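You operate a simulated robot arm through the tools that you are given. There is no shell and no other tool. Be economical: measure what you need, move in short steps, check, and stop when the job is done.

You are at the controls of a simulated two-armed robot. One attempt, no reset.

Task
Set up the small blue pump on the yellow-edged plate and start it.
Fine: carry it over level (its top window must stay white) and push the teal plug into it; the green switch stays off until the plug is in; open valve T4 last; the green lamp must be lit.

The check looks at the end state, three seconds after you hand in, the way a careful person would. Anything else that was tipped, shoved, dropped, spilled or broken makes it a failure.

Robot
Two 7-joint arms with two-finger parallel grippers on one trunk, on a base that drives. Base frame: it is fixed to the floor where the robot stands at the start and does not move with it; the origin is under the middle of the robot, x ahead of it, y to its left, z up. Readings come in mm, degrees, newtons and seconds.
The left shoulder is at the start at [110, 169, 1411], the right one opposite. With the tool pointing down near the work surface each hand reaches from about 380 to 720 mm from the robot's upright axis, wherever it stands, measured 20 degrees to its own side. Places, roughly: black valve knob [600, 2000, 900]; blue plug [500, 2500, 1000]; blue slide switch [500, 2300, 800]; blue switch of the short rail [400, 3100, 800]; brass knob of the stage [700, 2400, 800]; green crate [750, 1250, 750]; green switch of the cream switch box [500, 1900, 800]; grey carriage [600, 3000, 800]; lamp post [800, 3100, 1000]; light knob [500, 2800, 800]; orange slide switch [500, 2400, 800]; post knob [800, 2900, 900]; purple cap [750, 2000, 1000]; small motor stage [700, 2300, 900]; speed knob [600, 2400, 800]; steel holder [500, 3000, 750]. Payload 1.57 kg a hand.
The tool frame of a hand sits at the grasp point between the pads (the TCP): z along the fingers, y along the line on which they close. The tips reach 30 mm beyond it. The gripper opens to 80 mm. The fingers are 17 mm wide and 12 mm thick; the gripper's body (40 by 82 mm) begins 80 mm behind the TCP.
Orientation is that of the tool frame in the base frame, as [roll, pitch, yaw] about the fixed x, y, z axes, in that order (R = Rz(yaw) Ry(pitch) Rx(roll)). With the fingers straight down and closing along the base's y, the tool's x points along the base's -x, its y along +y and its z along -z.

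Tools
- The arms move only by the tool arm_command. It takes "left_steps", "right_steps" or both (then of equal length, played together; a hand with none holds still); each is a list of rows, each a list of 3 entries, a list of its own where there are three numbers: the shift along the base's x, y, z in mm, then the turn, a rotation vector about the base's x, y, z in degrees, then the finger opening in mm, from 0 to 80. In form: [[[dx, dy, dz], [wx, wy, wz], grip], ...]. A call has 1 to 10 rows; each row is the pose to reach, as a shift and turn from the pose commanded when the call began. A row lasts 0.2 s, in which the tool goes at most 50 mm and 8.6 degrees; a call with a longer step from one row to the next is refused whole, and so is a gripper value outside its range. A pose out of reach is approached as far as the arm can. The call stops where the force on the tool passes 40 N (or 10 N more than at its start, if that is more) or the arm is blocked; 0.2 s more then pass. The fingers move at their own pace (about 72 mm/s each) and stop on an object; they squeeze with about 43 N. The grip force told is the motor's: it shows also when the fingers shut on nothing. Time passes only in rows, and 0.2 s behind the last, so rows that repeat a pose let the fingers close. The reply holds the time, the measured pose of the TCP, the force on the tool along the base axes, the opening and the grip force, in the units named above and with some noise, with the torque about the TCP (base axes, N m) and any sound that the robot's microphone picked up.
- Cameras (640 x 400 px; columns grow to the right, rows downward): "scene" is now at [160.9, -12, 1597.7]; the picture's right is [-0.18, -0.98, 0.00], its down [-0.73, 0.13, -0.67] and it looks along [0.66, -0.12, -0.74] (base axes); focal length 284 px, centre (320, 200). "left" rides on the left gripper at [72, 7, -122] in its tool frame; the picture's right is [-0.09, 1.00, 0.00], its down [-0.84, -0.08, -0.54] and it looks along [-0.54, -0.05, 0.84] (tool axes); focal length 238 px, centre (320, 200). "right" rides on the right gripper at [72, -7, -122] in its tool frame; the picture's right is [0.09, 1.00, 0.00], its down [-0.84, 0.08, -0.54] and it looks along [-0.54, 0.05, 0.84] (tool axes); focal length 238 px, centre (320, 200). There is no depth. A picture from a camera that has moved, and an enlarged one, comes with that camera's place and axes in the base frame and with its lens.
- get_image(camera): a new picture of that camera. No time passes.
- move_column(by): slides the trunk up (or, below 0, down) by that many mm; the arms and the scene camera ride with it, the base frame stays. It gives what a move gives, with no picture.
- roll_base(legs): drives the robot by 1 to 6 legs, each [ahead, left, turn to the left] in mm, mm and degrees, along the robot's own axes; the way and the turn of a leg run together, so that a leg with both is an arc; at most 1500 mm and 180 degrees a leg. The arms and the cameras ride along, it lands a little off, and it stops where it bumps. It gives what a move gives.
- turn_head(pan, tilt): turns the head with the scene camera to pan (to the left, within 86 degrees either way) and tilt (down, from -29 to 69), counted from straight ahead of the robot. It gives what a move gives.
- close_up(camera, box): a new picture of the part [left, top, right, bottom] of that camera's present view, enlarged. No time passes.
- hand_in(): hands the job in; it is judged then, once.

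Work in short steps. Places have to be worked out from the pictures, the camera data and where the tool is seen: move nearer, look again, correct. Check each grasp and each placing, and mend what went wrong. You have 120 turns and 92 pictures in all, those below and enlarged ones among them. Open the grippers and draw the arms clear of the work before you hand the job in, unless the task says otherwise; then end with one line.

The tools are called after "Request:" as a command line: name --argument value ..., lists and objects as JSON in quotes. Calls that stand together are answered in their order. arm_command: Moves the arms, as the interface text tells. Its arguments: {"type":"object","properties":{"left_steps":{"type":"array"},"right_steps":{"type":"array"}},"required":[]} The other tools are called the same way: move_column (by) slides the trunk up or down; roll_base (legs) drives the base; turn_head (pan, tilt) turns the head that bears the scene camera; get_image (camera) takes a picture; close_up (camera, box) takes an enlarged picture of a part of a camera's view; hand_in () hands the job in.

At the start:

```text
time_s: 0.0
left_tool_pos: [661.9, 262.4, 1115.9]
left_orientation: [180.0, -0.1, -179.9]
left_force: [0.5, -0.4, 0.4]
left_moment: [0.02, -0.01, -0.02]
left_opening: 79.9
left_grasp_force: 0.0
right_tool_pos: [617.7, -408.9, 1096.5]
right_orientation: [180.0, 0.0, 179.9]
right_force: [-0.1, 0.1, -0.1]
right_moment: [0.01, -0.03, 0.01]
right_opening: 80.3
right_grasp_force: 0.2
trunk travel left (down, up): [-725.0, 165.0]
robot x, y, heading: [0.9, -1.4, -0.1]
head pan, tilt: [-10.2, 47.5]
```

scene: 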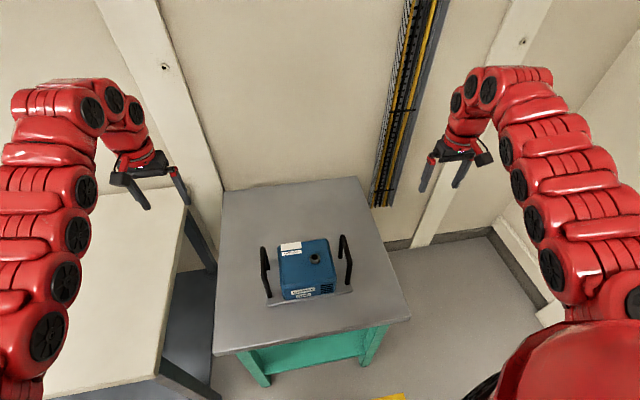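
right: 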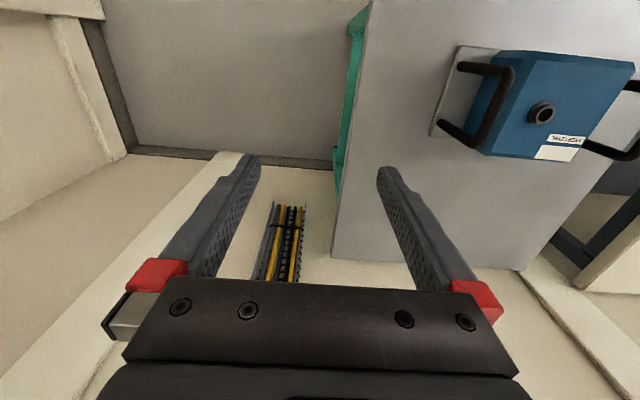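
left: 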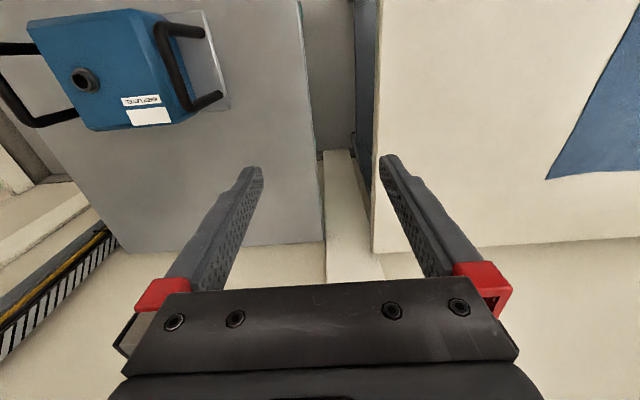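

The pump with its two handles stands on the grey table ahead; the bench runs off to the left. I take a closer look at the pump and pan the head left to see the bench.

Request:
close_up --camera "scene" --box '[220, 200, 400, 320]'

Request:
turn_head --pan 75 --tilt 25

Request:
get_image --camera "scene"

```text
3.33 times, centred on (310, 260) of scene
camera zoom: at [160.9, -12.0, 1597.7], right [-0.18, -0.98, 0.0], down [-0.73, 0.13, -0.67], along [0.66, -0.12, -0.74], focal length 948 px, centre (353, 0)
```

zoom: 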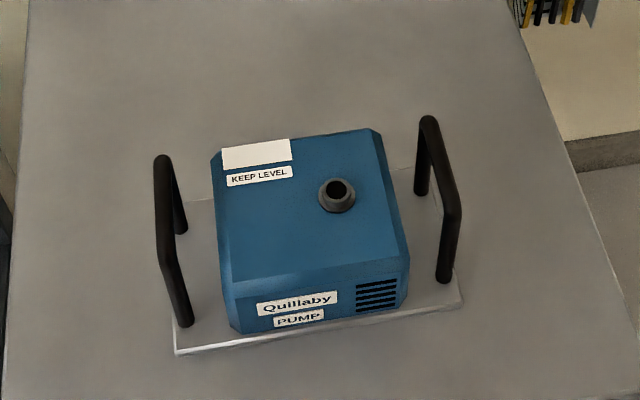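

```text
time_s: 1.6
left_tool_pos: [661.1, 261.4, 1115.7]
left_orientation: [180.0, 0.0, 179.9]
left_force: [1.4, 0.1, 0.4]
left_moment: [0.03, 0.01, -0.02]
left_opening: 80.1
left_grasp_force: 0.1
right_tool_pos: [618.0, -409.1, 1096.1]
right_orientation: [180.0, 0.0, 180.0]
right_force: [-0.4, 0.0, -0.2]
right_moment: [0.0, -0.03, 0.05]
right_opening: 80.2
right_grasp_force: 0.1
trunk travel left (down, up): [-725.0, 165.0]
robot x, y, heading: [1.4, -1.8, 0.1]
head pan, tilt: [75.0, 25.0]
```

```text
87 pictures are left
camera scene: at [106.8, 90.9, 1631.9], right [0.97, -0.26, 0.0], down [-0.11, -0.41, -0.91], along [0.23, 0.88, -0.42], focal length 284 px, centre (320, 200)
```

scene: 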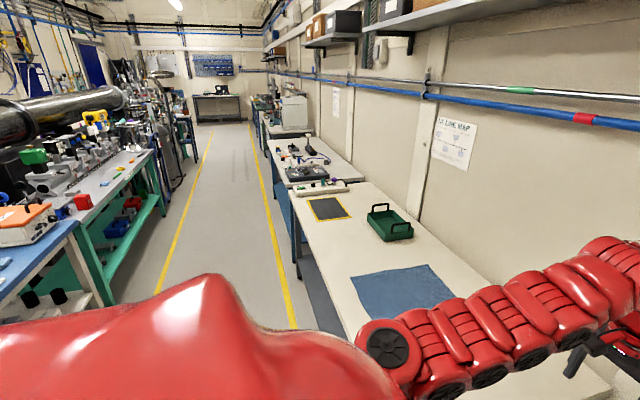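

I zoom in on the bench part with the plate and what lies behind it.

Request:
close_up --camera "scene" --box '[240, 80, 440, 250]'

Request:
close_up --camera "scene" --box '[430, 110, 485, 180]'

```text
2.35 times, centred on (340, 165) of scene
camera zoom: at [106.8, 90.9, 1631.9], right [0.97, -0.26, 0.0], down [-0.11, -0.41, -0.91], along [0.23, 0.88, -0.42], focal length 669 px, centre (273, 282)
```

zoom: 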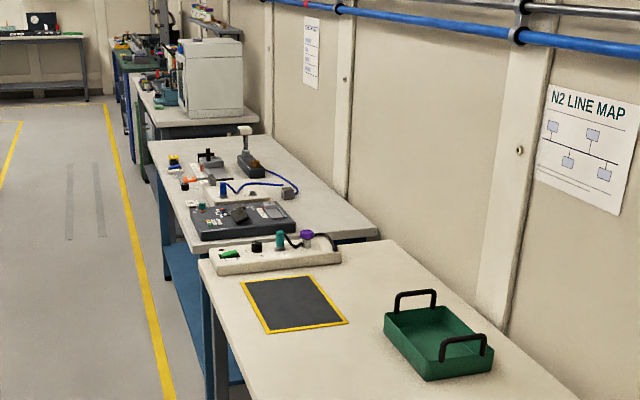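

```text
5.71 times, centred on (458, 145) of scene
camera zoom: at [106.8, 90.9, 1631.9], right [0.97, -0.26, 0.0], down [-0.11, -0.41, -0.91], along [0.23, 0.88, -0.42], focal length 1625 px, centre (-466, 514)
```

zoom: 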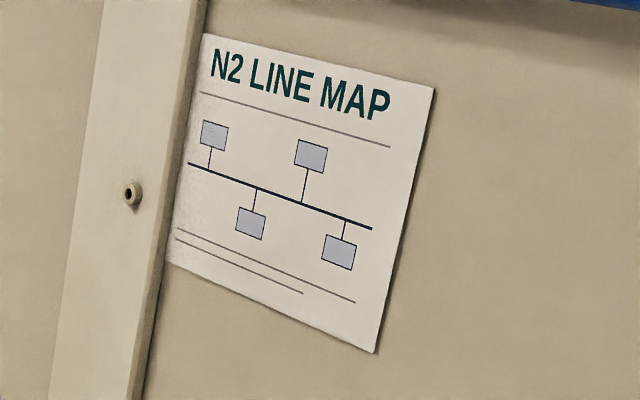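

Pump handle bars run along x near [596, 71, 885] and [592, -170, 885] by triangulation. I bring both hands above them at z≈1010, opening 50, and look back at the pump.

Request:
arm_command --left_steps '[[[-11, -32, -18], [0, 0, 0], 50], [[-22, -64, -36], [0, 0, 0], 50], [[-33, -96, -54], [0, 0, 0], 50], [[-44, -127, -72], [0, 0, 0], 50], [[-55, -159, -90], [0, 0, 0], 50], [[-66, -190, -106], [0, 0, 0], 50]]' --right_steps '[[[-4, 40, -15], [0, 0, 0], 50], [[-9, 80, -30], [0, 0, 0], 50], [[-13, 120, -45], [0, 0, 0], 50], [[-17, 160, -60], [0, 0, 0], 50], [[-22, 200, -75], [0, 0, 0], 50], [[-26, 239, -87], [0, 0, 0], 50]]'

Request:
turn_head --pan 0 --tilt 55

Request:
get_image --camera "left"

Request:
get_image --camera "right"

Request:
get_image --camera "scene"

```text
time_s: 3.0
left_tool_pos: [639.4, 160.7, 1065.4]
left_orientation: [-179.9, -0.2, -179.8]
left_force: [-0.2, -0.2, -0.8]
left_moment: [-0.01, -0.03, 0.0]
left_opening: 49.9
left_grasp_force: 0.0
left hand out of reach, approached as far as the arm can: row 3, 4, 5, 6
right_tool_pos: [618.8, -324.7, 1073.0]
right_orientation: [180.0, 0.0, -179.9]
right_force: [0.1, 0.0, -0.3]
right_moment: [0.01, -0.04, 0.03]
right_opening: 49.9
right_grasp_force: 0.1
right hand out of reach, approached as far as the arm can: row 2, 3, 4, 5, 6
trunk travel left (down, up): [-725.0, 165.0]
robot x, y, heading: [0.9, -1.8, -0.1]
head pan, tilt: [75.0, 25.0]
```

```text
time_s: 4.5
left_tool_pos: [639.5, 158.9, 1063.6]
left_orientation: [180.0, -0.3, -179.8]
left_force: [-0.4, -0.9, 1.0]
left_moment: [-0.02, 0.0, 0.01]
left_opening: 50.2
left_grasp_force: 0.1
right_tool_pos: [620.2, -324.7, 1071.8]
right_orientation: [179.9, 0.0, 179.9]
right_force: [0.7, 0.6, -0.1]
right_moment: [0.0, 0.03, -0.01]
right_opening: 49.9
right_grasp_force: 0.0
trunk travel left (down, up): [-725.0, 165.0]
robot x, y, heading: [0.2, -0.5, -0.0]
head pan, tilt: [0.0, 55.0]
```

```text
84 pictures are left
camera left: at [569.2, 164.7, 1185.9], right [0.09, 1.0, 0.0], down [0.84, -0.07, 0.54], along [0.54, -0.05, -0.84], focal length 238 px, centre (320, 200)
```

left: 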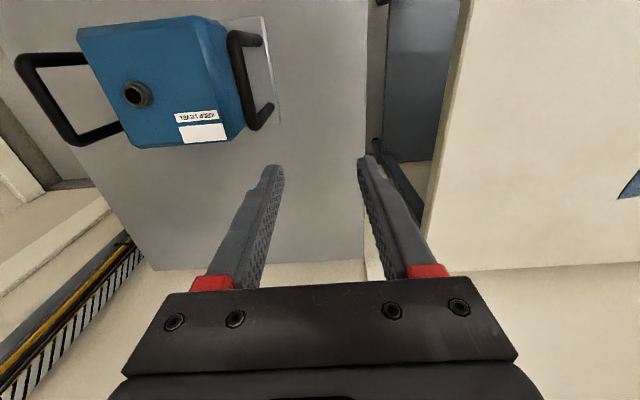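

```text
83 pictures are left
camera right: at [550.7, -331.4, 1194.2], right [-0.09, 1.0, 0.0], down [0.84, 0.08, 0.54], along [0.54, 0.05, -0.84], focal length 238 px, centre (320, 200)
```

right: 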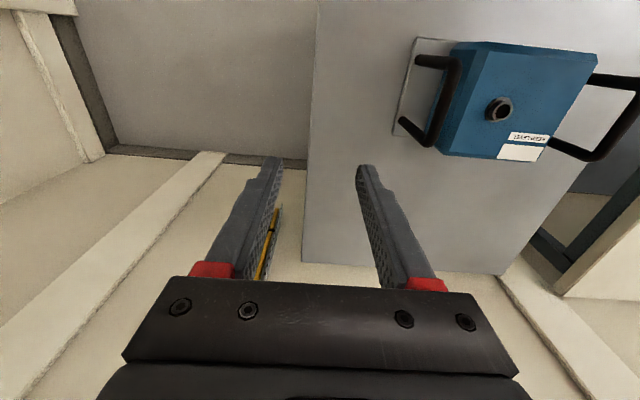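

```text
82 pictures are left
camera scene: at [155.0, 2.0, 1587.9], right [0.0, -1.0, 0.0], down [-0.82, 0.0, -0.57], along [0.57, 0.0, -0.82], focal length 284 px, centre (320, 200)
```

scene: 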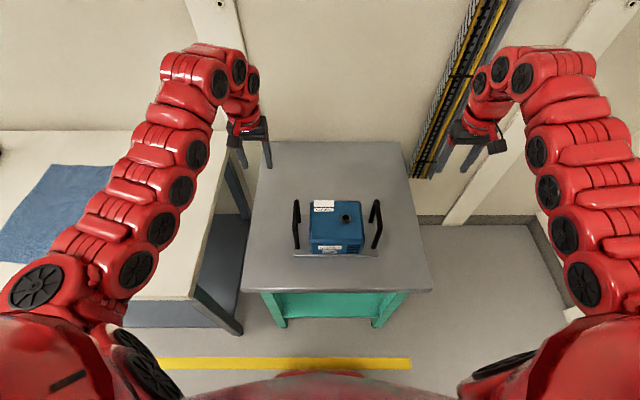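

The hands hit a folding limit because they're too high relative to the shoulders. I raise the trunk fully and then lower the hands relative to it.

Request:
move_column --by 160

Request:
arm_command --left_steps '[[[0, 0, -45], [0, 0, 0], 50], [[0, 0, -90], [0, 0, 0], 50], [[0, 0, -135], [0, 0, 0], 50], [[0, 0, -180], [0, 0, 0], 50], [[-10, -25, -210], [0, 0, 0], 50], [[-25, -55, -215], [0, 0, 0], 50], [[-44, -88, -215], [0, 0, 0], 50]]' --right_steps '[[[0, 0, -45], [0, 0, 0], 50], [[0, 0, -90], [0, 0, 0], 50], [[0, 0, -135], [0, 0, 0], 50], [[-4, 30, -170], [0, 0, 0], 50], [[-10, 70, -190], [0, 0, 0], 50], [[-18, 110, -210], [0, 0, 0], 50], [[-28, 154, -222], [0, 0, 0], 50]]'

Request:
get_image --camera "left"

Request:
get_image --camera "right"

```text
time_s: 6.3
left_tool_pos: [641.3, 159.1, 1225.6]
left_orientation: [180.0, -0.2, -179.9]
left_force: [-0.9, 0.6, 0.0]
left_moment: [0.0, 0.0, 0.05]
left_opening: 49.9
left_grasp_force: 0.1
right_tool_pos: [620.2, -324.6, 1231.9]
right_orientation: [-180.0, 0.0, 180.0]
right_force: [0.0, -0.1, 0.0]
right_moment: [-0.02, 0.02, 0.03]
right_opening: 50.0
right_grasp_force: 0.0
trunk travel left (down, up): [-885.0, 5.0]
robot x, y, heading: [0.1, -1.0, 0.1]
head pan, tilt: [0.0, 55.0]
```

```text
time_s: 7.9
left_tool_pos: [592.8, 70.9, 1011.2]
left_orientation: [179.8, -0.3, -179.8]
left_force: [-0.1, 0.4, -0.4]
left_moment: [0.0, 0.01, 0.0]
left_opening: 50.1
left_grasp_force: 0.2
left hand out of reach, approached as far as the arm can: row 1
right_tool_pos: [591.0, -172.9, 1008.0]
right_orientation: [-180.0, 0.1, 179.8]
right_force: [-0.2, 0.5, 0.1]
right_moment: [-0.03, -0.02, -0.02]
right_opening: 50.2
right_grasp_force: 0.1
trunk travel left (down, up): [-885.0, 5.0]
robot x, y, heading: [-4.3, -0.6, 0.0]
head pan, tilt: [0.0, 55.0]
```

```text
81 pictures are left
camera left: at [521.1, 76.6, 1132.1], right [0.09, 1.0, 0.0], down [0.84, -0.07, 0.54], along [0.54, -0.05, -0.84], focal length 238 px, centre (320, 200)
```

left: 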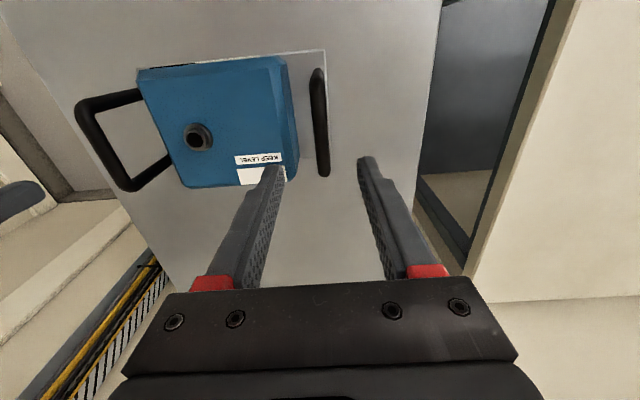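

```text
80 pictures are left
camera right: at [520.3, -178.3, 1129.5], right [-0.09, 1.0, 0.0], down [0.84, 0.08, 0.54], along [0.54, 0.05, -0.84], focal length 238 px, centre (320, 200)
```

right: 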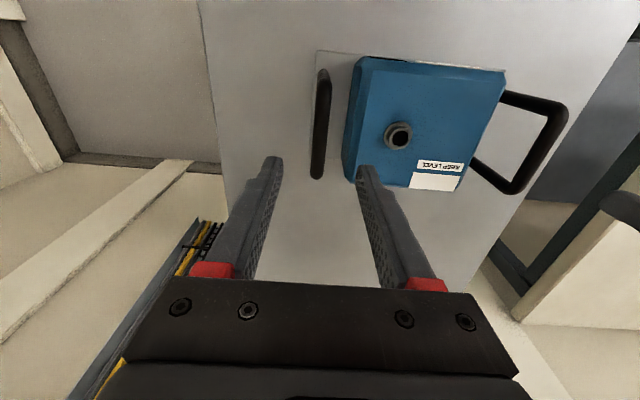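

Bars are centred at [592, 71] and [592, -172], z≈880, directly beneath the TCPs. I go down 130 mm and close.

Request:
arm_command --left_steps '[[[0, 0.5, -45], [0, 0, 0], 50], [[0, 0.5, -90], [0, 0, 0], 50], [[0, 0.5, -130], [0, 0, 0], 50], [[0, 0.5, -130], [0, 0, 0], 50]]' --right_steps '[[[1, 0.5, -45], [0, 0, 0], 50], [[1, 0.5, -88], [0, 0, 0], 50], [[1, 0.5, -127], [0, 0, 0], 50], [[1, 0.5, -127], [0, 0, 0], 50]]'

Request:
get_image --camera "left"

Request:
get_image --camera "right"

```text
time_s: 8.9
left_tool_pos: [597.0, 73.3, 881.4]
left_orientation: [-180.0, -0.1, -179.7]
left_force: [-0.2, -0.2, -0.6]
left_moment: [0.02, 0.01, 0.02]
left_opening: 49.8
left_grasp_force: 0.0
right_tool_pos: [591.9, -173.2, 884.4]
right_orientation: [180.0, 0.0, -180.0]
right_force: [-0.2, -0.2, 0.0]
right_moment: [0.01, -0.02, 0.0]
right_opening: 49.9
right_grasp_force: 0.1
trunk travel left (down, up): [-885.0, 5.0]
robot x, y, heading: [1.7, -2.3, 0.0]
head pan, tilt: [0.0, 55.0]
```

```text
79 pictures are left
camera left: at [525.2, 78.3, 1003.1], right [0.09, 1.0, 0.0], down [0.84, -0.07, 0.54], along [0.54, -0.05, -0.84], focal length 238 px, centre (320, 200)
```

left: 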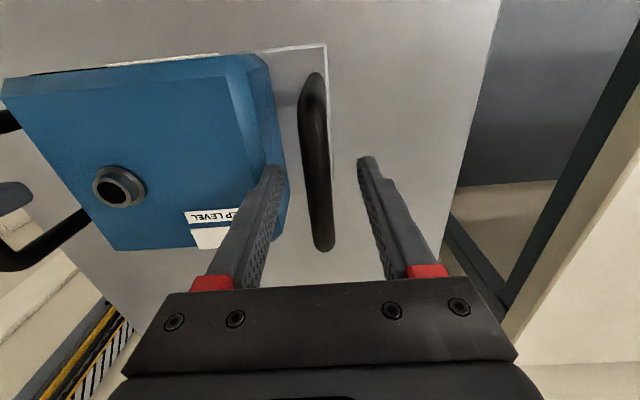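

```text
78 pictures are left
camera right: at [522.2, -178.2, 1007.3], right [-0.09, 1.0, 0.0], down [0.84, 0.08, 0.54], along [0.54, 0.05, -0.84], focal length 238 px, centre (320, 200)
```

right: 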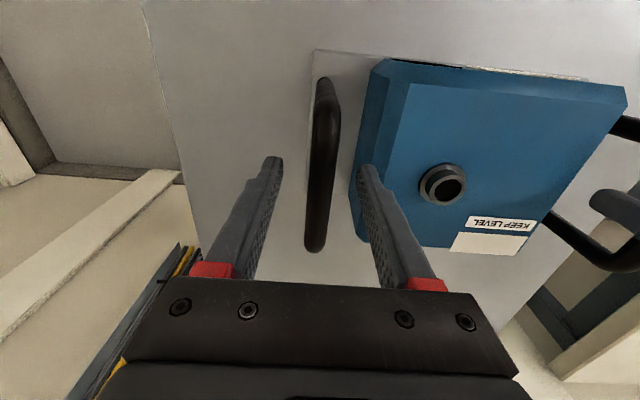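

The bars sit between the fingers. I drop 6 mm more and close both grippers.

Request:
arm_command --left_steps '[[[-3, -1, -6], [0, 0, 0], 50], [[-3, -1, -6], [0, 0, 0], 0], [[-3, -1, -6], [0, 0, 0], 0], [[-3, -1, -6], [0, 0, 0], 0], [[-3, -1, -6], [0, 0, 0], 0]]' --right_steps '[[[0, 0, -8], [0, 0, 0], 50], [[0, 0, -8], [0, 0, 0], 0], [[0, 0, -8], [0, 0, 0], 0], [[0, 0, -8], [0, 0, 0], 0], [[0, 0, -8], [0, 0, 0], 0]]'

```text
time_s: 10.1
left_tool_pos: [592.2, 71.2, 874.2]
left_orientation: [-180.0, -0.2, -179.7]
left_force: [0.1, 1.5, -0.7]
left_moment: [0.04, -0.47, -0.12]
left_opening: 15.8
left_grasp_force: 31.3
right_tool_pos: [594.6, -171.2, 877.1]
right_orientation: [180.0, 0.0, 180.0]
right_force: [3.6, -1.6, 0.0]
right_moment: [-0.01, -0.32, 0.01]
right_opening: 15.6
right_grasp_force: 31.4
trunk travel left (down, up): [-885.0, 5.0]
robot x, y, heading: [0.2, 1.1, 0.0]
head pan, tilt: [0.0, 55.0]
```

Both bars are gripped (15.7 mm wide). I lift 20 mm together and check.

Request:
arm_command --left_steps '[[[0, 0, 5], [0, 0, 0], 0], [[0, 0, 12], [0, 0, 0], 0], [[0, 0, 20], [0, 0, 0], 0], [[0, 0, 20], [0, 0, 0], 0]]' --right_steps '[[[0, 0, 5], [0, 0, 0], 0], [[0, 0, 12], [0, 0, 0], 0], [[0, 0, 20], [0, 0, 0], 0], [[0, 0, 20], [0, 0, 0], 0]]'

Request:
close_up --camera "scene" --box '[220, 130, 420, 290]'

```text
time_s: 11.1
left_tool_pos: [594.8, 72.4, 895.8]
left_orientation: [-180.0, -0.2, -179.7]
left_force: [-1.4, 2.9, 5.8]
left_moment: [0.14, 0.54, -0.3]
left_opening: 15.3
left_grasp_force: 31.1
right_tool_pos: [592.7, -172.2, 896.8]
right_orientation: [180.0, 0.0, -180.0]
right_force: [-0.9, -3.0, 2.3]
right_moment: [-0.1, 0.19, -0.05]
right_opening: 15.4
right_grasp_force: 31.0
trunk travel left (down, up): [-885.0, 5.0]
robot x, y, heading: [1.5, 0.5, 0.0]
head pan, tilt: [0.0, 55.0]
```

```text
2.50 times, centred on (320, 210) of scene
camera zoom: at [153.6, 2.1, 1748.3], right [0.0, -1.0, 0.0], down [-0.82, 0.0, -0.57], along [0.57, 0.0, -0.82], focal length 711 px, centre (320, 175)
```

zoom: 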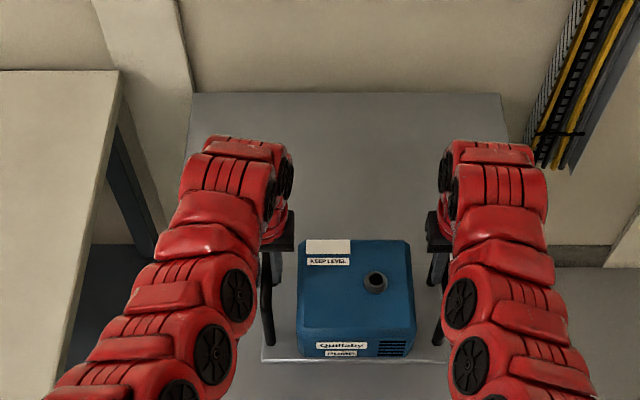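

Forces show part of the weight (~8 N total). I raise another 100 mm slowly and look whether the base plate has come off the table and is level.

Request:
arm_command --left_steps '[[[0, 0, 12], [0, 0, 0], 0], [[0, 0, 24], [0, 0, 0], 0], [[0, 0, 36], [0, 0, 0], 0], [[0, 0, 48], [0, 0, 0], 0], [[0, 0, 60], [0, 0, 0], 0], [[0, 0, 72], [0, 0, 0], 0], [[0, 0, 84], [0, 0, 0], 0], [[0, 0, 94], [0, 0, 0], 0], [[0, 0, 100], [0, 0, 0], 0], [[0, 0, 100], [0, 0, 0], 0]]' --right_steps '[[[0, 0, 12], [0, 0, 0], 0], [[0, 0, 24], [0, 0, 0], 0], [[0, 0, 36], [0, 0, 0], 0], [[0, 0, 48], [0, 0, 0], 0], [[0, 0, 60], [0, 0, 0], 0], [[0, 0, 72], [0, 0, 0], 0], [[0, 0, 84], [0, 0, 0], 0], [[0, 0, 94], [0, 0, 0], 0], [[0, 0, 100], [0, 0, 0], 0], [[0, 0, 100], [0, 0, 0], 0]]'

Request:
get_image --camera "scene"

Request:
get_image --camera "left"

```text
time_s: 13.3
left_tool_pos: [595.7, 72.8, 992.9]
left_orientation: [180.0, -0.2, -179.7]
left_force: [-0.5, 19.4, -7.4]
left_moment: [0.4, 0.42, -0.11]
left_opening: 15.4
left_grasp_force: 32.0
right_tool_pos: [594.5, -172.1, 995.5]
right_orientation: [-179.8, -0.2, 179.9]
right_force: [0.0, -18.8, -6.9]
right_moment: [-0.36, -0.36, 0.06]
right_opening: 15.7
right_grasp_force: 31.3
trunk travel left (down, up): [-885.0, 5.0]
robot x, y, heading: [-0.5, 0.3, -0.0]
head pan, tilt: [0.0, 55.0]
```

```text
76 pictures are left
camera scene: at [157.0, 1.8, 1747.6], right [0.0, -1.0, 0.0], down [-0.82, 0.0, -0.57], along [0.57, 0.0, -0.82], focal length 284 px, centre (320, 200)
```

scene: 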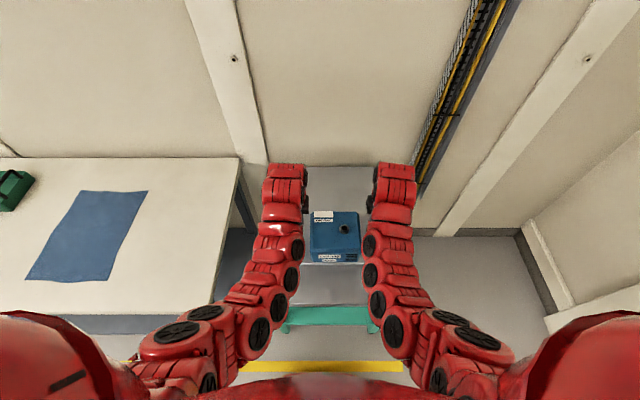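

```text
75 pictures are left
camera left: at [523.7, 77.0, 1114.3], right [0.09, 1.0, 0.0], down [0.84, -0.07, 0.54], along [0.54, -0.05, -0.84], focal length 238 px, centre (320, 200)
```

left: 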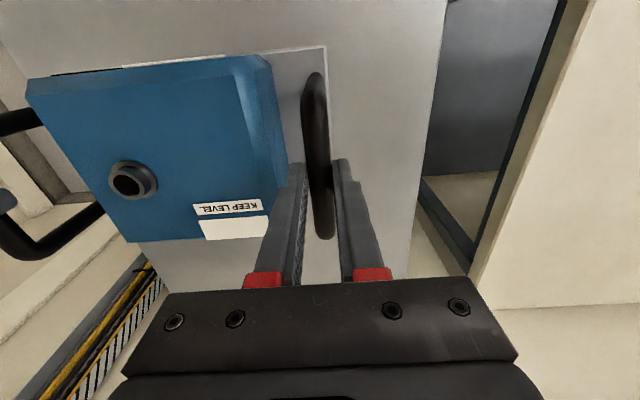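

The pump hangs level, window white. I lift 60 mm more, then drive left in one moderate leg and look.

Request:
arm_command --left_steps '[[[0, 0, 10], [0, 0, 0], 0], [[0, 0, 20], [0, 0, 0], 0], [[0, 0, 30], [0, 0, 0], 0], [[0, 0, 40], [0, 0, 0], 0], [[0, 0, 50], [0, 0, 0], 0], [[0, 0, 60], [0, 0, 0], 0], [[0, 0, 60], [0, 0, 0], 0]]' --right_steps '[[[0, 0, 10], [0, 0, 0], 0], [[0, 0, 20], [0, 0, 0], 0], [[0, 0, 30], [0, 0, 0], 0], [[0, 0, 40], [0, 0, 0], 0], [[0, 0, 50], [0, 0, 0], 0], [[0, 0, 60], [0, 0, 0], 0], [[0, 0, 60], [0, 0, 0], 0]]'

Request:
roll_base --legs '[[0, 400, 0]]'

Request:
get_image --camera "scene"

```text
time_s: 14.9
left_tool_pos: [594.1, 72.5, 1053.5]
left_orientation: [-180.0, -0.3, -179.8]
left_force: [2.0, 21.7, -7.9]
left_moment: [0.45, -0.08, 0.16]
left_opening: 15.8
left_grasp_force: 30.9
right_tool_pos: [594.2, -171.2, 1056.0]
right_orientation: [-180.0, -0.2, 180.0]
right_force: [-1.3, -21.7, -6.1]
right_moment: [-0.41, 0.2, 0.34]
right_opening: 15.6
right_grasp_force: 31.2
trunk travel left (down, up): [-885.0, 5.0]
robot x, y, heading: [-3.4, -0.3, 0.2]
head pan, tilt: [0.0, 55.0]
```

```text
time_s: 17.4
left_tool_pos: [597.5, 456.2, 1053.1]
left_orientation: [179.9, -0.5, 179.5]
left_force: [1.5, 18.3, -7.3]
left_moment: [0.31, -0.16, 0.14]
left_opening: 15.8
left_grasp_force: 31.3
right_tool_pos: [595.2, 212.3, 1054.1]
right_orientation: [179.9, -0.1, 179.2]
right_force: [-2.0, -17.3, -6.2]
right_moment: [-0.35, 0.2, 0.28]
right_opening: 15.7
right_grasp_force: 31.4
trunk travel left (down, up): [-885.0, 5.0]
robot x, y, heading: [6.6, 395.4, -0.7]
head pan, tilt: [0.0, 55.0]
```

```text
74 pictures are left
camera scene: at [159.6, 392.2, 1747.6], right [-0.01, -1.0, 0.0], down [-0.82, 0.01, -0.57], along [0.57, -0.01, -0.82], focal length 284 px, centre (320, 200)
```

scene: 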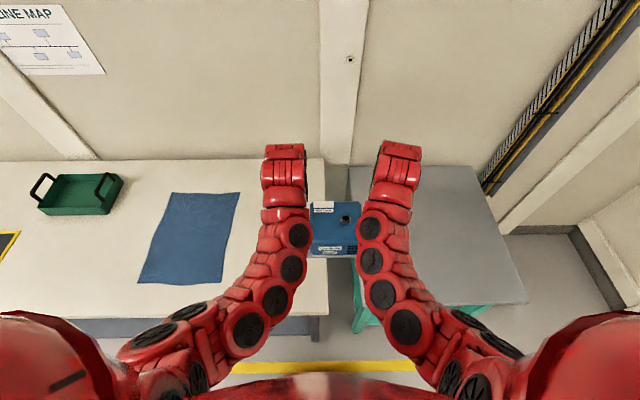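

Carry goes well and window is white. I go on 900 mm left with a small heading correction.

Request:
roll_base --legs '[[-5, 500, 0.7], [0, 450, 0]]'

Request:
get_image --camera "scene"

```text
time_s: 22.7
left_tool_pos: [589.9, 1435.1, 1053.5]
left_orientation: [-179.9, -0.3, -179.4]
left_force: [1.7, 0.9, -7.5]
left_moment: [0.03, -0.07, 0.07]
left_opening: 15.3
left_grasp_force: 31.8
right_tool_pos: [592.1, 1191.5, 1054.7]
right_orientation: [-180.0, -0.1, -179.7]
right_force: [-1.5, -1.6, -7.3]
right_moment: [-0.07, 0.16, 0.24]
right_opening: 15.9
right_grasp_force: 31.3
trunk travel left (down, up): [-885.0, 5.0]
robot x, y, heading: [0.3, 1361.1, 0.4]
head pan, tilt: [0.0, 55.0]
```

```text
73 pictures are left
camera scene: at [153.3, 1362.4, 1747.6], right [0.01, -1.0, 0.0], down [-0.82, 0.0, -0.57], along [0.57, 0.0, -0.82], focal length 284 px, centre (320, 200)
```

scene: 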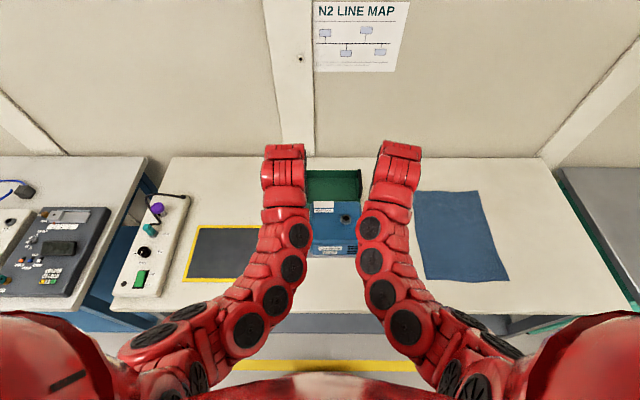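

Plate's left edge sits at y≈1812, x 470–673, centre about [571, 1655]. Pump centre is now y≈1313, so I drive 340 mm further left and look.

Request:
roll_base --legs '[[-8, 335, -0.3]]'

Request:
turn_head --pan 0 --tilt 50

Request:
get_image --camera "scene"

Request:
get_image --camera "left"

Request:
get_image --camera "right"

```text
time_s: 24.9
left_tool_pos: [579.9, 1773.4, 1052.3]
left_orientation: [-180.0, -0.2, -179.5]
left_force: [1.4, -1.3, -7.0]
left_moment: [0.02, -0.08, 0.15]
left_opening: 15.6
left_grasp_force: 31.7
right_tool_pos: [581.8, 1529.2, 1054.6]
right_orientation: [-179.9, -0.1, -179.7]
right_force: [-1.2, -0.3, -7.6]
right_moment: [0.03, 0.16, 0.28]
right_opening: 15.5
right_grasp_force: 31.5
trunk travel left (down, up): [-885.0, 5.0]
robot x, y, heading: [-15.7, 1698.3, 0.6]
head pan, tilt: [0.0, 55.0]
```

```text
time_s: 25.6
left_tool_pos: [579.3, 1774.1, 1053.2]
left_orientation: [180.0, -0.2, -179.5]
left_force: [2.2, 0.2, -7.7]
left_moment: [-0.01, 0.04, 0.15]
left_opening: 15.8
left_grasp_force: 30.7
right_tool_pos: [581.2, 1529.6, 1054.3]
right_orientation: [-180.0, -0.2, -179.7]
right_force: [-2.3, 0.3, -6.5]
right_moment: [0.0, 0.02, 0.28]
right_opening: 15.3
right_grasp_force: 31.0
trunk travel left (down, up): [-885.0, 5.0]
robot x, y, heading: [-16.6, 1700.9, 0.4]
head pan, tilt: [0.0, 50.0]
```

```text
72 pictures are left
camera scene: at [148.1, 1702.1, 1754.1], right [0.01, -1.0, 0.0], down [-0.77, 0.0, -0.64], along [0.64, 0.0, -0.77], focal length 284 px, centre (320, 200)
```

scene: 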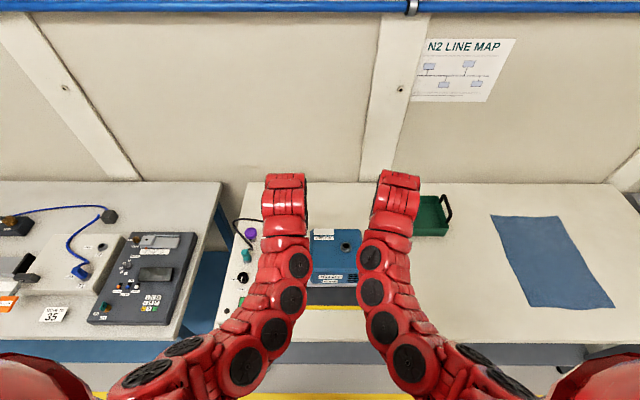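

```text
71 pictures are left
camera left: at [508.4, 1779.0, 1174.6], right [0.08, 1.0, 0.0], down [0.84, -0.07, 0.54], along [0.54, -0.05, -0.84], focal length 238 px, centre (320, 200)
```

left: 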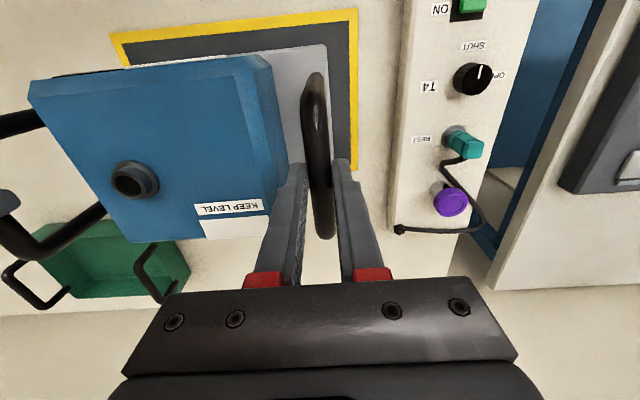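

```text
70 pictures are left
camera right: at [511.8, 1524.2, 1177.0], right [-0.1, 1.0, 0.0], down [0.84, 0.08, 0.54], along [0.54, 0.05, -0.84], focal length 238 px, centre (320, 200)
```

right: 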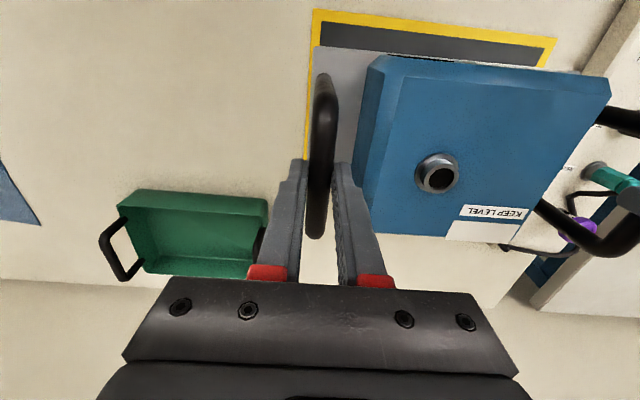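

Plate spans x≈476–680, y≈1514–1823; pump needs +16 mm in y. I shift and descend about 80 mm, then look again.

Request:
arm_command --left_steps '[[[-1, 8, -10], [0, 0, 0], 0], [[-2, 16, -20], [0, 0, 0], 0], [[-2, 16, -30], [0, 0, 0], 0], [[-2, 16, -40], [0, 0, 0], 0], [[-2, 16, -50], [0, 0, 0], 0], [[-2, 16, -60], [0, 0, 0], 0], [[-2, 16, -68], [0, 0, 0], 0], [[-2, 16, -75], [0, 0, 0], 0], [[-2, 16, -75], [0, 0, 0], 0]]' --right_steps '[[[-1, 8, -10], [0, 0, 0], 0], [[-2, 16, -20], [0, 0, 0], 0], [[-2, 16, -30], [0, 0, 0], 0], [[-2, 16, -40], [0, 0, 0], 0], [[-2, 16, -50], [0, 0, 0], 0], [[-2, 16, -60], [0, 0, 0], 0], [[-2, 16, -68], [0, 0, 0], 0], [[-2, 16, -75], [0, 0, 0], 0], [[-2, 16, -75], [0, 0, 0], 0]]'

Request:
get_image --camera "left"

Request:
get_image --camera "right"

```text
time_s: 27.6
left_tool_pos: [576.7, 1790.2, 977.9]
left_orientation: [-180.0, -0.4, -179.5]
left_force: [1.8, -5.6, -7.5]
left_moment: [-0.06, 0.22, 0.13]
left_opening: 15.8
left_grasp_force: 31.4
right_tool_pos: [579.0, 1547.3, 981.1]
right_orientation: [-179.9, -0.1, -179.7]
right_force: [-1.2, 5.1, -7.0]
right_moment: [0.15, -0.16, 0.22]
right_opening: 15.8
right_grasp_force: 31.1
trunk travel left (down, up): [-885.0, 5.0]
robot x, y, heading: [-13.3, 1697.7, 0.4]
head pan, tilt: [0.0, 50.0]
```

```text
69 pictures are left
camera left: at [505.3, 1795.3, 1099.4], right [0.08, 1.0, 0.0], down [0.84, -0.07, 0.54], along [0.54, -0.05, -0.84], focal length 238 px, centre (320, 200)
```

left: 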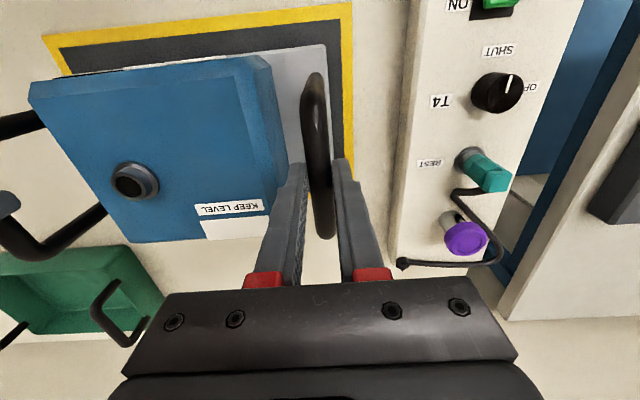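

```text
68 pictures are left
camera right: at [509.4, 1540.0, 1102.3], right [-0.1, 1.0, 0.0], down [0.84, 0.08, 0.54], along [0.54, 0.05, -0.84], focal length 238 px, centre (320, 200)
```

right: 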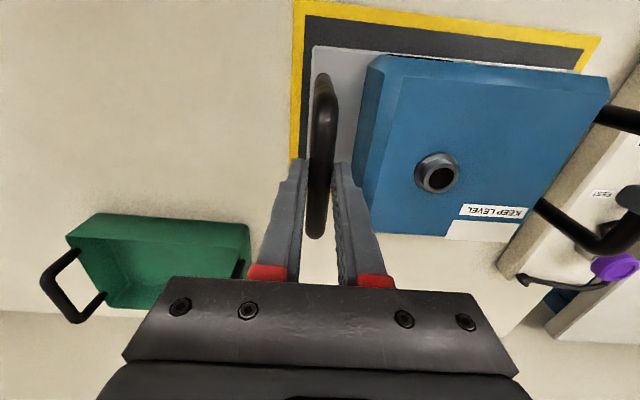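

Pump is centred over the plate in both axes. I lower slowly, watching for the load to come off.

Request:
arm_command --left_steps '[[[0, 0, -5], [0, 0, 0], 0], [[0, 0, -10], [0, 0, 0], 0], [[0, 0, -14], [0, 0, 0], 0], [[0, 0, -18], [0, 0, 0], 0], [[0, 0, -20], [0, 0, 0], 0], [[0, 0, -22], [0, 0, 0], 0], [[0, 0, -24], [0, 0, 0], 0]]' --right_steps '[[[0, 0, -5], [0, 0, 0], 0], [[0, 0, -10], [0, 0, 0], 0], [[0, 0, -14], [0, 0, 0], 0], [[0, 0, -18], [0, 0, 0], 0], [[0, 0, -20], [0, 0, 0], 0], [[0, 0, -22], [0, 0, 0], 0], [[0, 0, -24], [0, 0, 0], 0]]'

```text
time_s: 29.2
left_tool_pos: [576.0, 1789.4, 957.9]
left_orientation: [180.0, 0.3, -179.5]
left_force: [10.7, -5.0, 32.1]
left_moment: [-0.1, -0.29, 0.15]
left_opening: 15.7
left_grasp_force: 32.1
right_tool_pos: [578.9, 1545.9, 962.5]
right_orientation: [-179.9, 0.5, -179.7]
right_force: [10.3, 5.7, 32.3]
right_moment: [0.18, -0.31, 0.56]
right_opening: 16.2
right_grasp_force: 31.2
trunk travel left (down, up): [-885.0, 5.0]
robot x, y, heading: [-14.5, 1701.2, 0.2]
head pan, tilt: [0.0, 50.0]
```

Landed and pressing at 32 N each. I ease up 4 mm and open the fingers slightly.

Request:
arm_command --left_steps '[[[0, 0, 3], [0, 0, 0], 0], [[0, 0, 3.5], [0, 0, 0], 0], [[0, 0, 3.5], [0, 0, 0], 0]]' --right_steps '[[[0, 0, 3], [0, 0, 0], 0], [[0, 0, 3.5], [0, 0, 0], 0], [[0, 0, 3.5], [0, 0, 0], 0]]'

Request:
arm_command --left_steps '[[[0, 0, 0], [0, 0, 0], 30], [[0, 0, 0], [0, 0, 0], 46], [[0, 0, 0], [0, 0, 0], 46]]' --right_steps '[[[0, 0, 0], [0, 0, 0], 30], [[0, 0, 0], [0, 0, 0], 46], [[0, 0, 0], [0, 0, 0], 46]]'

Request:
get_image --camera "left"

Request:
get_image --camera "right"

```text
time_s: 30.0
left_tool_pos: [574.2, 1789.2, 958.1]
left_orientation: [-180.0, -0.1, -179.6]
left_force: [10.9, -4.0, 12.6]
left_moment: [-0.06, -0.77, 0.2]
left_opening: 15.6
left_grasp_force: 31.7
right_tool_pos: [577.5, 1545.5, 960.1]
right_orientation: [-179.9, 0.0, -179.8]
right_force: [6.2, 3.9, 19.4]
right_moment: [0.11, -0.63, 0.29]
right_opening: 16.0
right_grasp_force: 31.3
trunk travel left (down, up): [-885.0, 5.0]
robot x, y, heading: [-13.0, 1697.3, 0.2]
head pan, tilt: [0.0, 50.0]
```

```text
time_s: 30.8
left_tool_pos: [575.6, 1790.1, 957.4]
left_orientation: [-180.0, -0.3, -179.5]
left_force: [0.5, -0.5, -0.2]
left_moment: [0.02, -0.02, -0.01]
left_opening: 45.8
left_grasp_force: 0.0
right_tool_pos: [578.4, 1544.7, 960.0]
right_orientation: [-179.9, -0.1, -179.7]
right_force: [-0.5, -0.8, -0.4]
right_moment: [-0.02, 0.01, -0.03]
right_opening: 46.1
right_grasp_force: 0.1
trunk travel left (down, up): [-885.0, 5.0]
robot x, y, heading: [-14.7, 1699.9, 0.3]
head pan, tilt: [0.0, 50.0]
```

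```text
67 pictures are left
camera left: at [504.3, 1794.3, 1079.3], right [0.08, 1.0, 0.0], down [0.84, -0.07, 0.54], along [0.54, -0.04, -0.84], focal length 238 px, centre (320, 200)
```

left: 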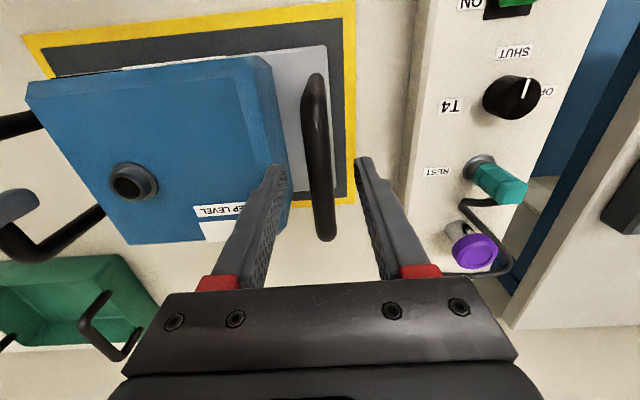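

```text
66 pictures are left
camera right: at [508.3, 1539.7, 1082.0], right [-0.1, 1.0, 0.0], down [0.84, 0.08, 0.54], along [0.54, 0.05, -0.84], focal length 238 px, centre (320, 200)
```

right: 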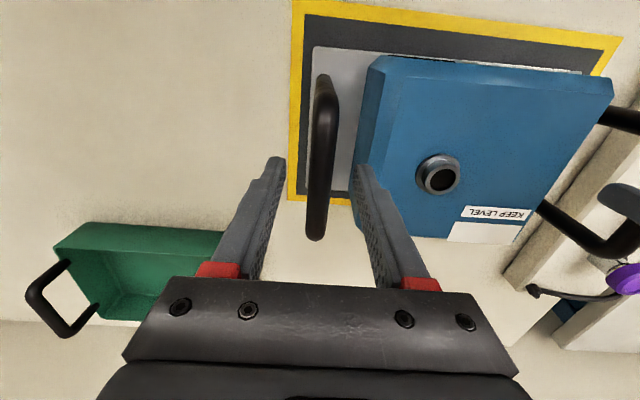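

The pump's base lies entirely within the yellow edge and is free. I lift both hands straight up clear of the handles.

Request:
arm_command --left_steps '[[[0, 0, 25], [0, 0, 0], 46], [[0, 0, 60], [0, 0, 0], 46], [[0, 0, 100], [0, 0, 0], 46], [[0, 40, 120], [0, 0, 0], 60], [[0, 80, 125], [0, 0, 0], 60]]' --right_steps '[[[0, 0, 25], [0, 0, 0], 46], [[0, 0, 60], [0, 0, 0], 46], [[0, 0, 100], [0, 0, 0], 46], [[0, -40, 120], [0, 0, 0], 60], [[0, -80, 125], [0, 0, 0], 60]]'

Request:
get_image --camera "left"

Request:
get_image --camera "right"

Request:
get_image --camera "scene"

```text
time_s: 32.0
left_tool_pos: [577.3, 1870.6, 1079.2]
left_orientation: [180.0, -0.2, -179.4]
left_force: [0.0, 0.4, -0.4]
left_moment: [-0.02, 0.04, -0.01]
left_opening: 60.0
left_grasp_force: 0.2
right_tool_pos: [578.2, 1466.1, 1082.4]
right_orientation: [-179.9, 0.0, -179.8]
right_force: [-0.1, -1.0, 0.5]
right_moment: [0.04, 0.01, -0.01]
right_opening: 60.4
right_grasp_force: 0.1
trunk travel left (down, up): [-885.0, 5.0]
robot x, y, heading: [-15.1, 1698.9, 0.4]
head pan, tilt: [0.0, 50.0]
```

```text
65 pictures are left
camera left: at [505.4, 1874.8, 1201.0], right [0.08, 1.0, 0.0], down [0.84, -0.07, 0.54], along [0.54, -0.04, -0.84], focal length 238 px, centre (320, 200)
```

left: 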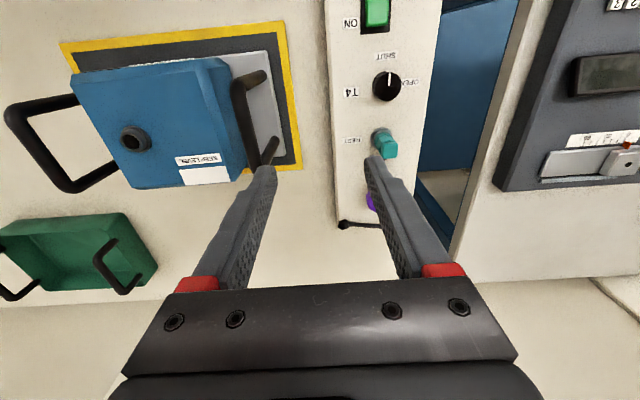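

```text
64 pictures are left
camera right: at [507.9, 1460.0, 1204.7], right [-0.1, 1.0, 0.0], down [0.84, 0.08, 0.54], along [0.54, 0.05, -0.84], focal length 238 px, centre (320, 200)
```

right: 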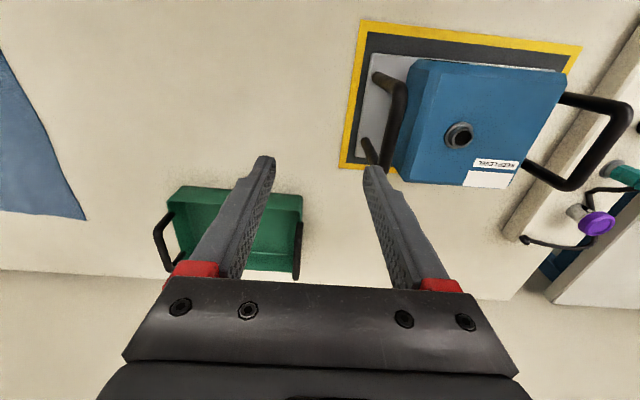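

```text
63 pictures are left
camera scene: at [146.5, 1701.6, 1754.3], right [0.01, -1.0, 0.0], down [-0.77, 0.0, -0.64], along [0.64, 0.0, -0.77], focal length 284 px, centre (320, 200)
```

scene: 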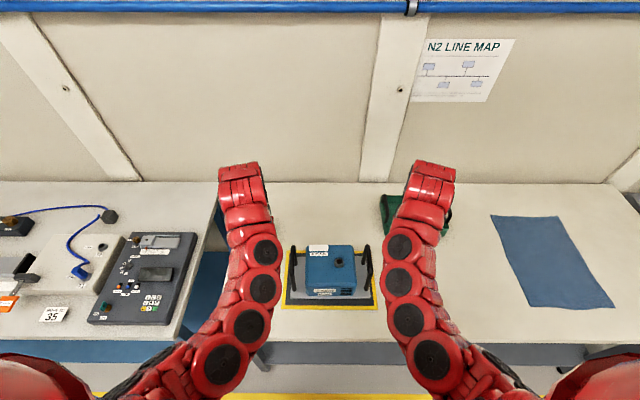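

I move the left hand over the switch box to inspect the plug, valve and switch from above.

Request:
arm_command --left_steps '[[[-10, 45, 0], [0, 0, 0], 60], [[-20, 90, -10], [0, 0, 0], 60], [[-20, 90, -10], [0, 0, 0], 60]]'

Request:
get_image --camera "left"

Request:
close_up --camera "left" --box '[240, 80, 400, 240]'

Request:
close_up --camera "left" --box '[240, 0, 400, 100]'

```text
time_s: 32.8
left_tool_pos: [557.6, 1961.2, 1068.9]
left_orientation: [-180.0, -0.2, -179.5]
left_force: [0.7, -0.1, 0.3]
left_moment: [0.0, -0.04, -0.02]
left_opening: 59.8
left_grasp_force: 0.1
right_tool_pos: [577.5, 1465.4, 1082.6]
right_orientation: [-180.0, -0.2, -179.8]
right_force: [-0.3, -0.6, -0.5]
right_moment: [0.04, -0.01, -0.03]
right_opening: 60.0
right_grasp_force: 0.1
trunk travel left (down, up): [-885.0, 5.0]
robot x, y, heading: [-14.4, 1697.2, 0.5]
head pan, tilt: [0.0, 50.0]
```

```text
62 pictures are left
camera left: at [486.2, 1965.1, 1191.0], right [0.08, 1.0, 0.0], down [0.84, -0.07, 0.54], along [0.54, -0.04, -0.84], focal length 238 px, centre (320, 200)
```

left: 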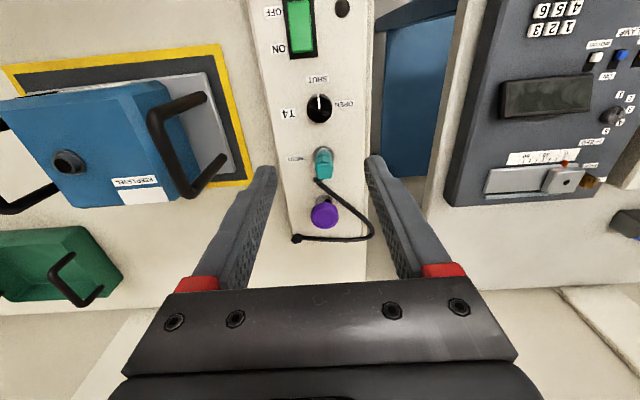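

```text
2.50 times, centred on (320, 160) of left
camera zoom: at [486.2, 1965.1, 1191.0], right [0.08, 1.0, 0.0], down [0.84, -0.07, 0.54], along [0.54, -0.04, -0.84], focal length 596 px, centre (320, 300)
```

zoom: 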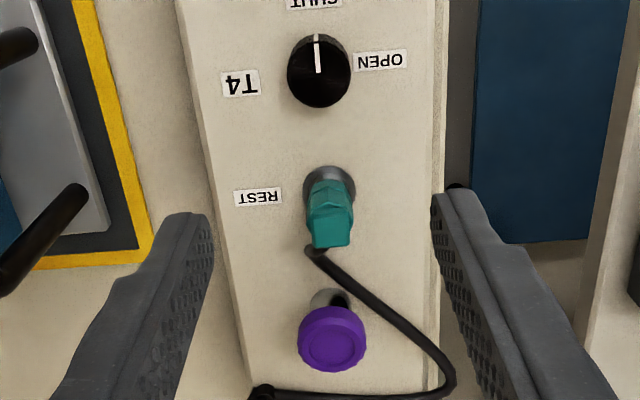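

```text
4.00 times, centred on (320, 50) of left
camera zoom: at [486.2, 1965.1, 1191.0], right [0.08, 1.0, 0.0], down [0.84, -0.07, 0.54], along [0.54, -0.04, -0.84], focal length 953 px, centre (320, 800)
```

zoom: 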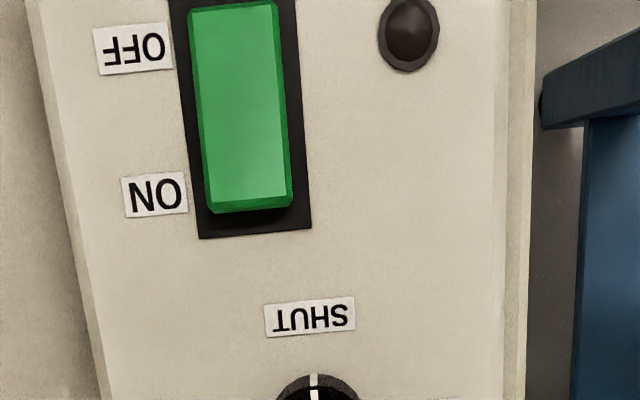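

T4 shows SHUT (needs −90° turn toward OPEN at +y); the green rocker is OFF with its ON end away from the robot. Plug stands near [629, 1961, ~840–890]. I move the open hand above it for a closer look.

Request:
arm_command --left_steps '[[[24, 0, -36], [0, 0, 0], 60], [[48, 0, -72], [0, 0, 0], 60], [[71, 0, -105], [0, 0, 0], 60], [[71, 0, -105], [0, 0, 0], 60]]'

Request:
get_image --camera "left"

Request:
close_up --camera "scene" --box '[180, 180, 300, 300]'

```text
time_s: 33.8
left_tool_pos: [625.3, 1959.6, 967.6]
left_orientation: [179.9, -0.2, -179.4]
left_force: [0.6, 0.6, 0.1]
left_moment: [-0.01, -0.02, -0.01]
left_opening: 60.0
left_grasp_force: 0.1
right_tool_pos: [577.6, 1466.1, 1081.8]
right_orientation: [-180.0, 0.0, -179.7]
right_force: [-0.1, -0.8, -0.1]
right_moment: [-0.02, -0.02, -0.02]
right_opening: 60.1
right_grasp_force: 0.1
trunk travel left (down, up): [-885.0, 5.0]
robot x, y, heading: [-10.7, 1700.1, 0.5]
head pan, tilt: [0.0, 50.0]
```

```text
59 pictures are left
camera left: at [554.5, 1963.5, 1088.7], right [0.08, 1.0, 0.0], down [0.84, -0.07, 0.54], along [0.54, -0.04, -0.84], focal length 238 px, centre (320, 200)
```

left: 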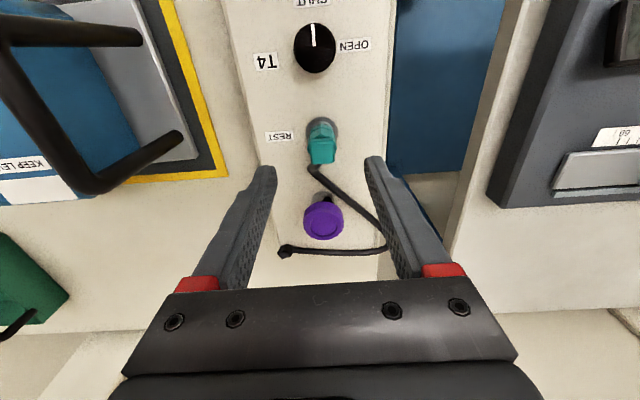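

```text
3.33 times, centred on (240, 240) of scene
camera zoom: at [145.7, 1701.7, 1754.4], right [0.01, -1.0, 0.0], down [-0.77, 0.0, -0.64], along [0.64, 0.0, -0.77], focal length 948 px, centre (587, 67)
```

zoom: 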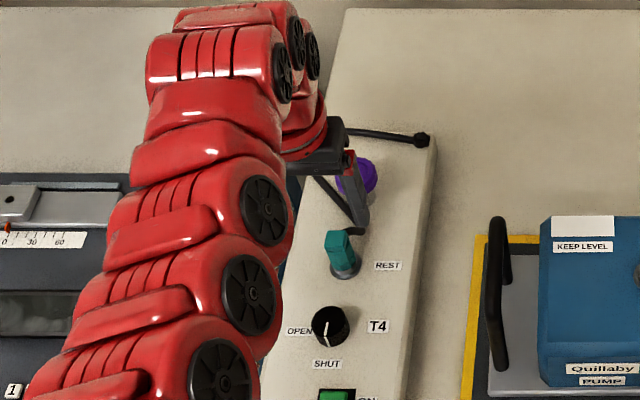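

Plug axis ≈ [634, 1960], head top z≈880. I descend to z≈905 with the fingers straddling it and look again.

Request:
arm_command --left_steps '[[[4, 0, -32], [0, 0, 0], 60], [[8, 0, -60], [0, 0, 0], 60], [[8, 0, -60], [0, 0, 0], 60]]'

Request:
get_image --camera "left"

```text
time_s: 34.6
left_tool_pos: [634.8, 1958.4, 908.4]
left_orientation: [-179.8, -0.1, -179.4]
left_force: [0.3, 0.0, -0.2]
left_moment: [-0.02, -0.03, 0.0]
left_opening: 60.0
left_grasp_force: 0.1
right_tool_pos: [577.2, 1467.3, 1083.5]
right_orientation: [-179.8, 0.1, -179.6]
right_force: [-0.6, 0.0, 0.9]
right_moment: [0.0, -0.01, 0.02]
right_opening: 60.0
right_grasp_force: 0.1
trunk travel left (down, up): [-885.0, 5.0]
robot x, y, heading: [-10.7, 1698.0, 0.3]
head pan, tilt: [0.0, 50.0]
```

```text
57 pictures are left
camera left: at [563.1, 1964.2, 1030.1], right [0.08, 1.0, 0.0], down [0.84, -0.07, 0.54], along [0.54, -0.05, -0.84], focal length 238 px, centre (320, 200)
```

left: 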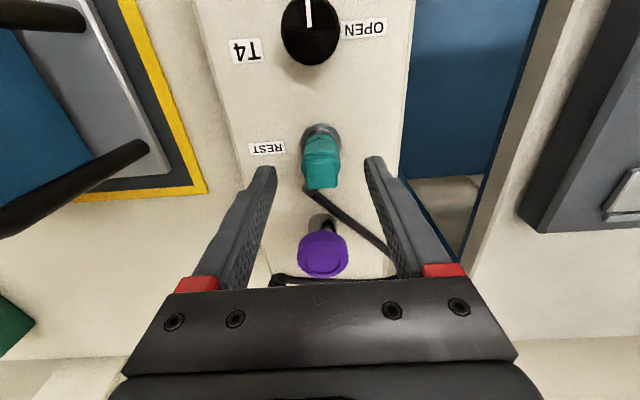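

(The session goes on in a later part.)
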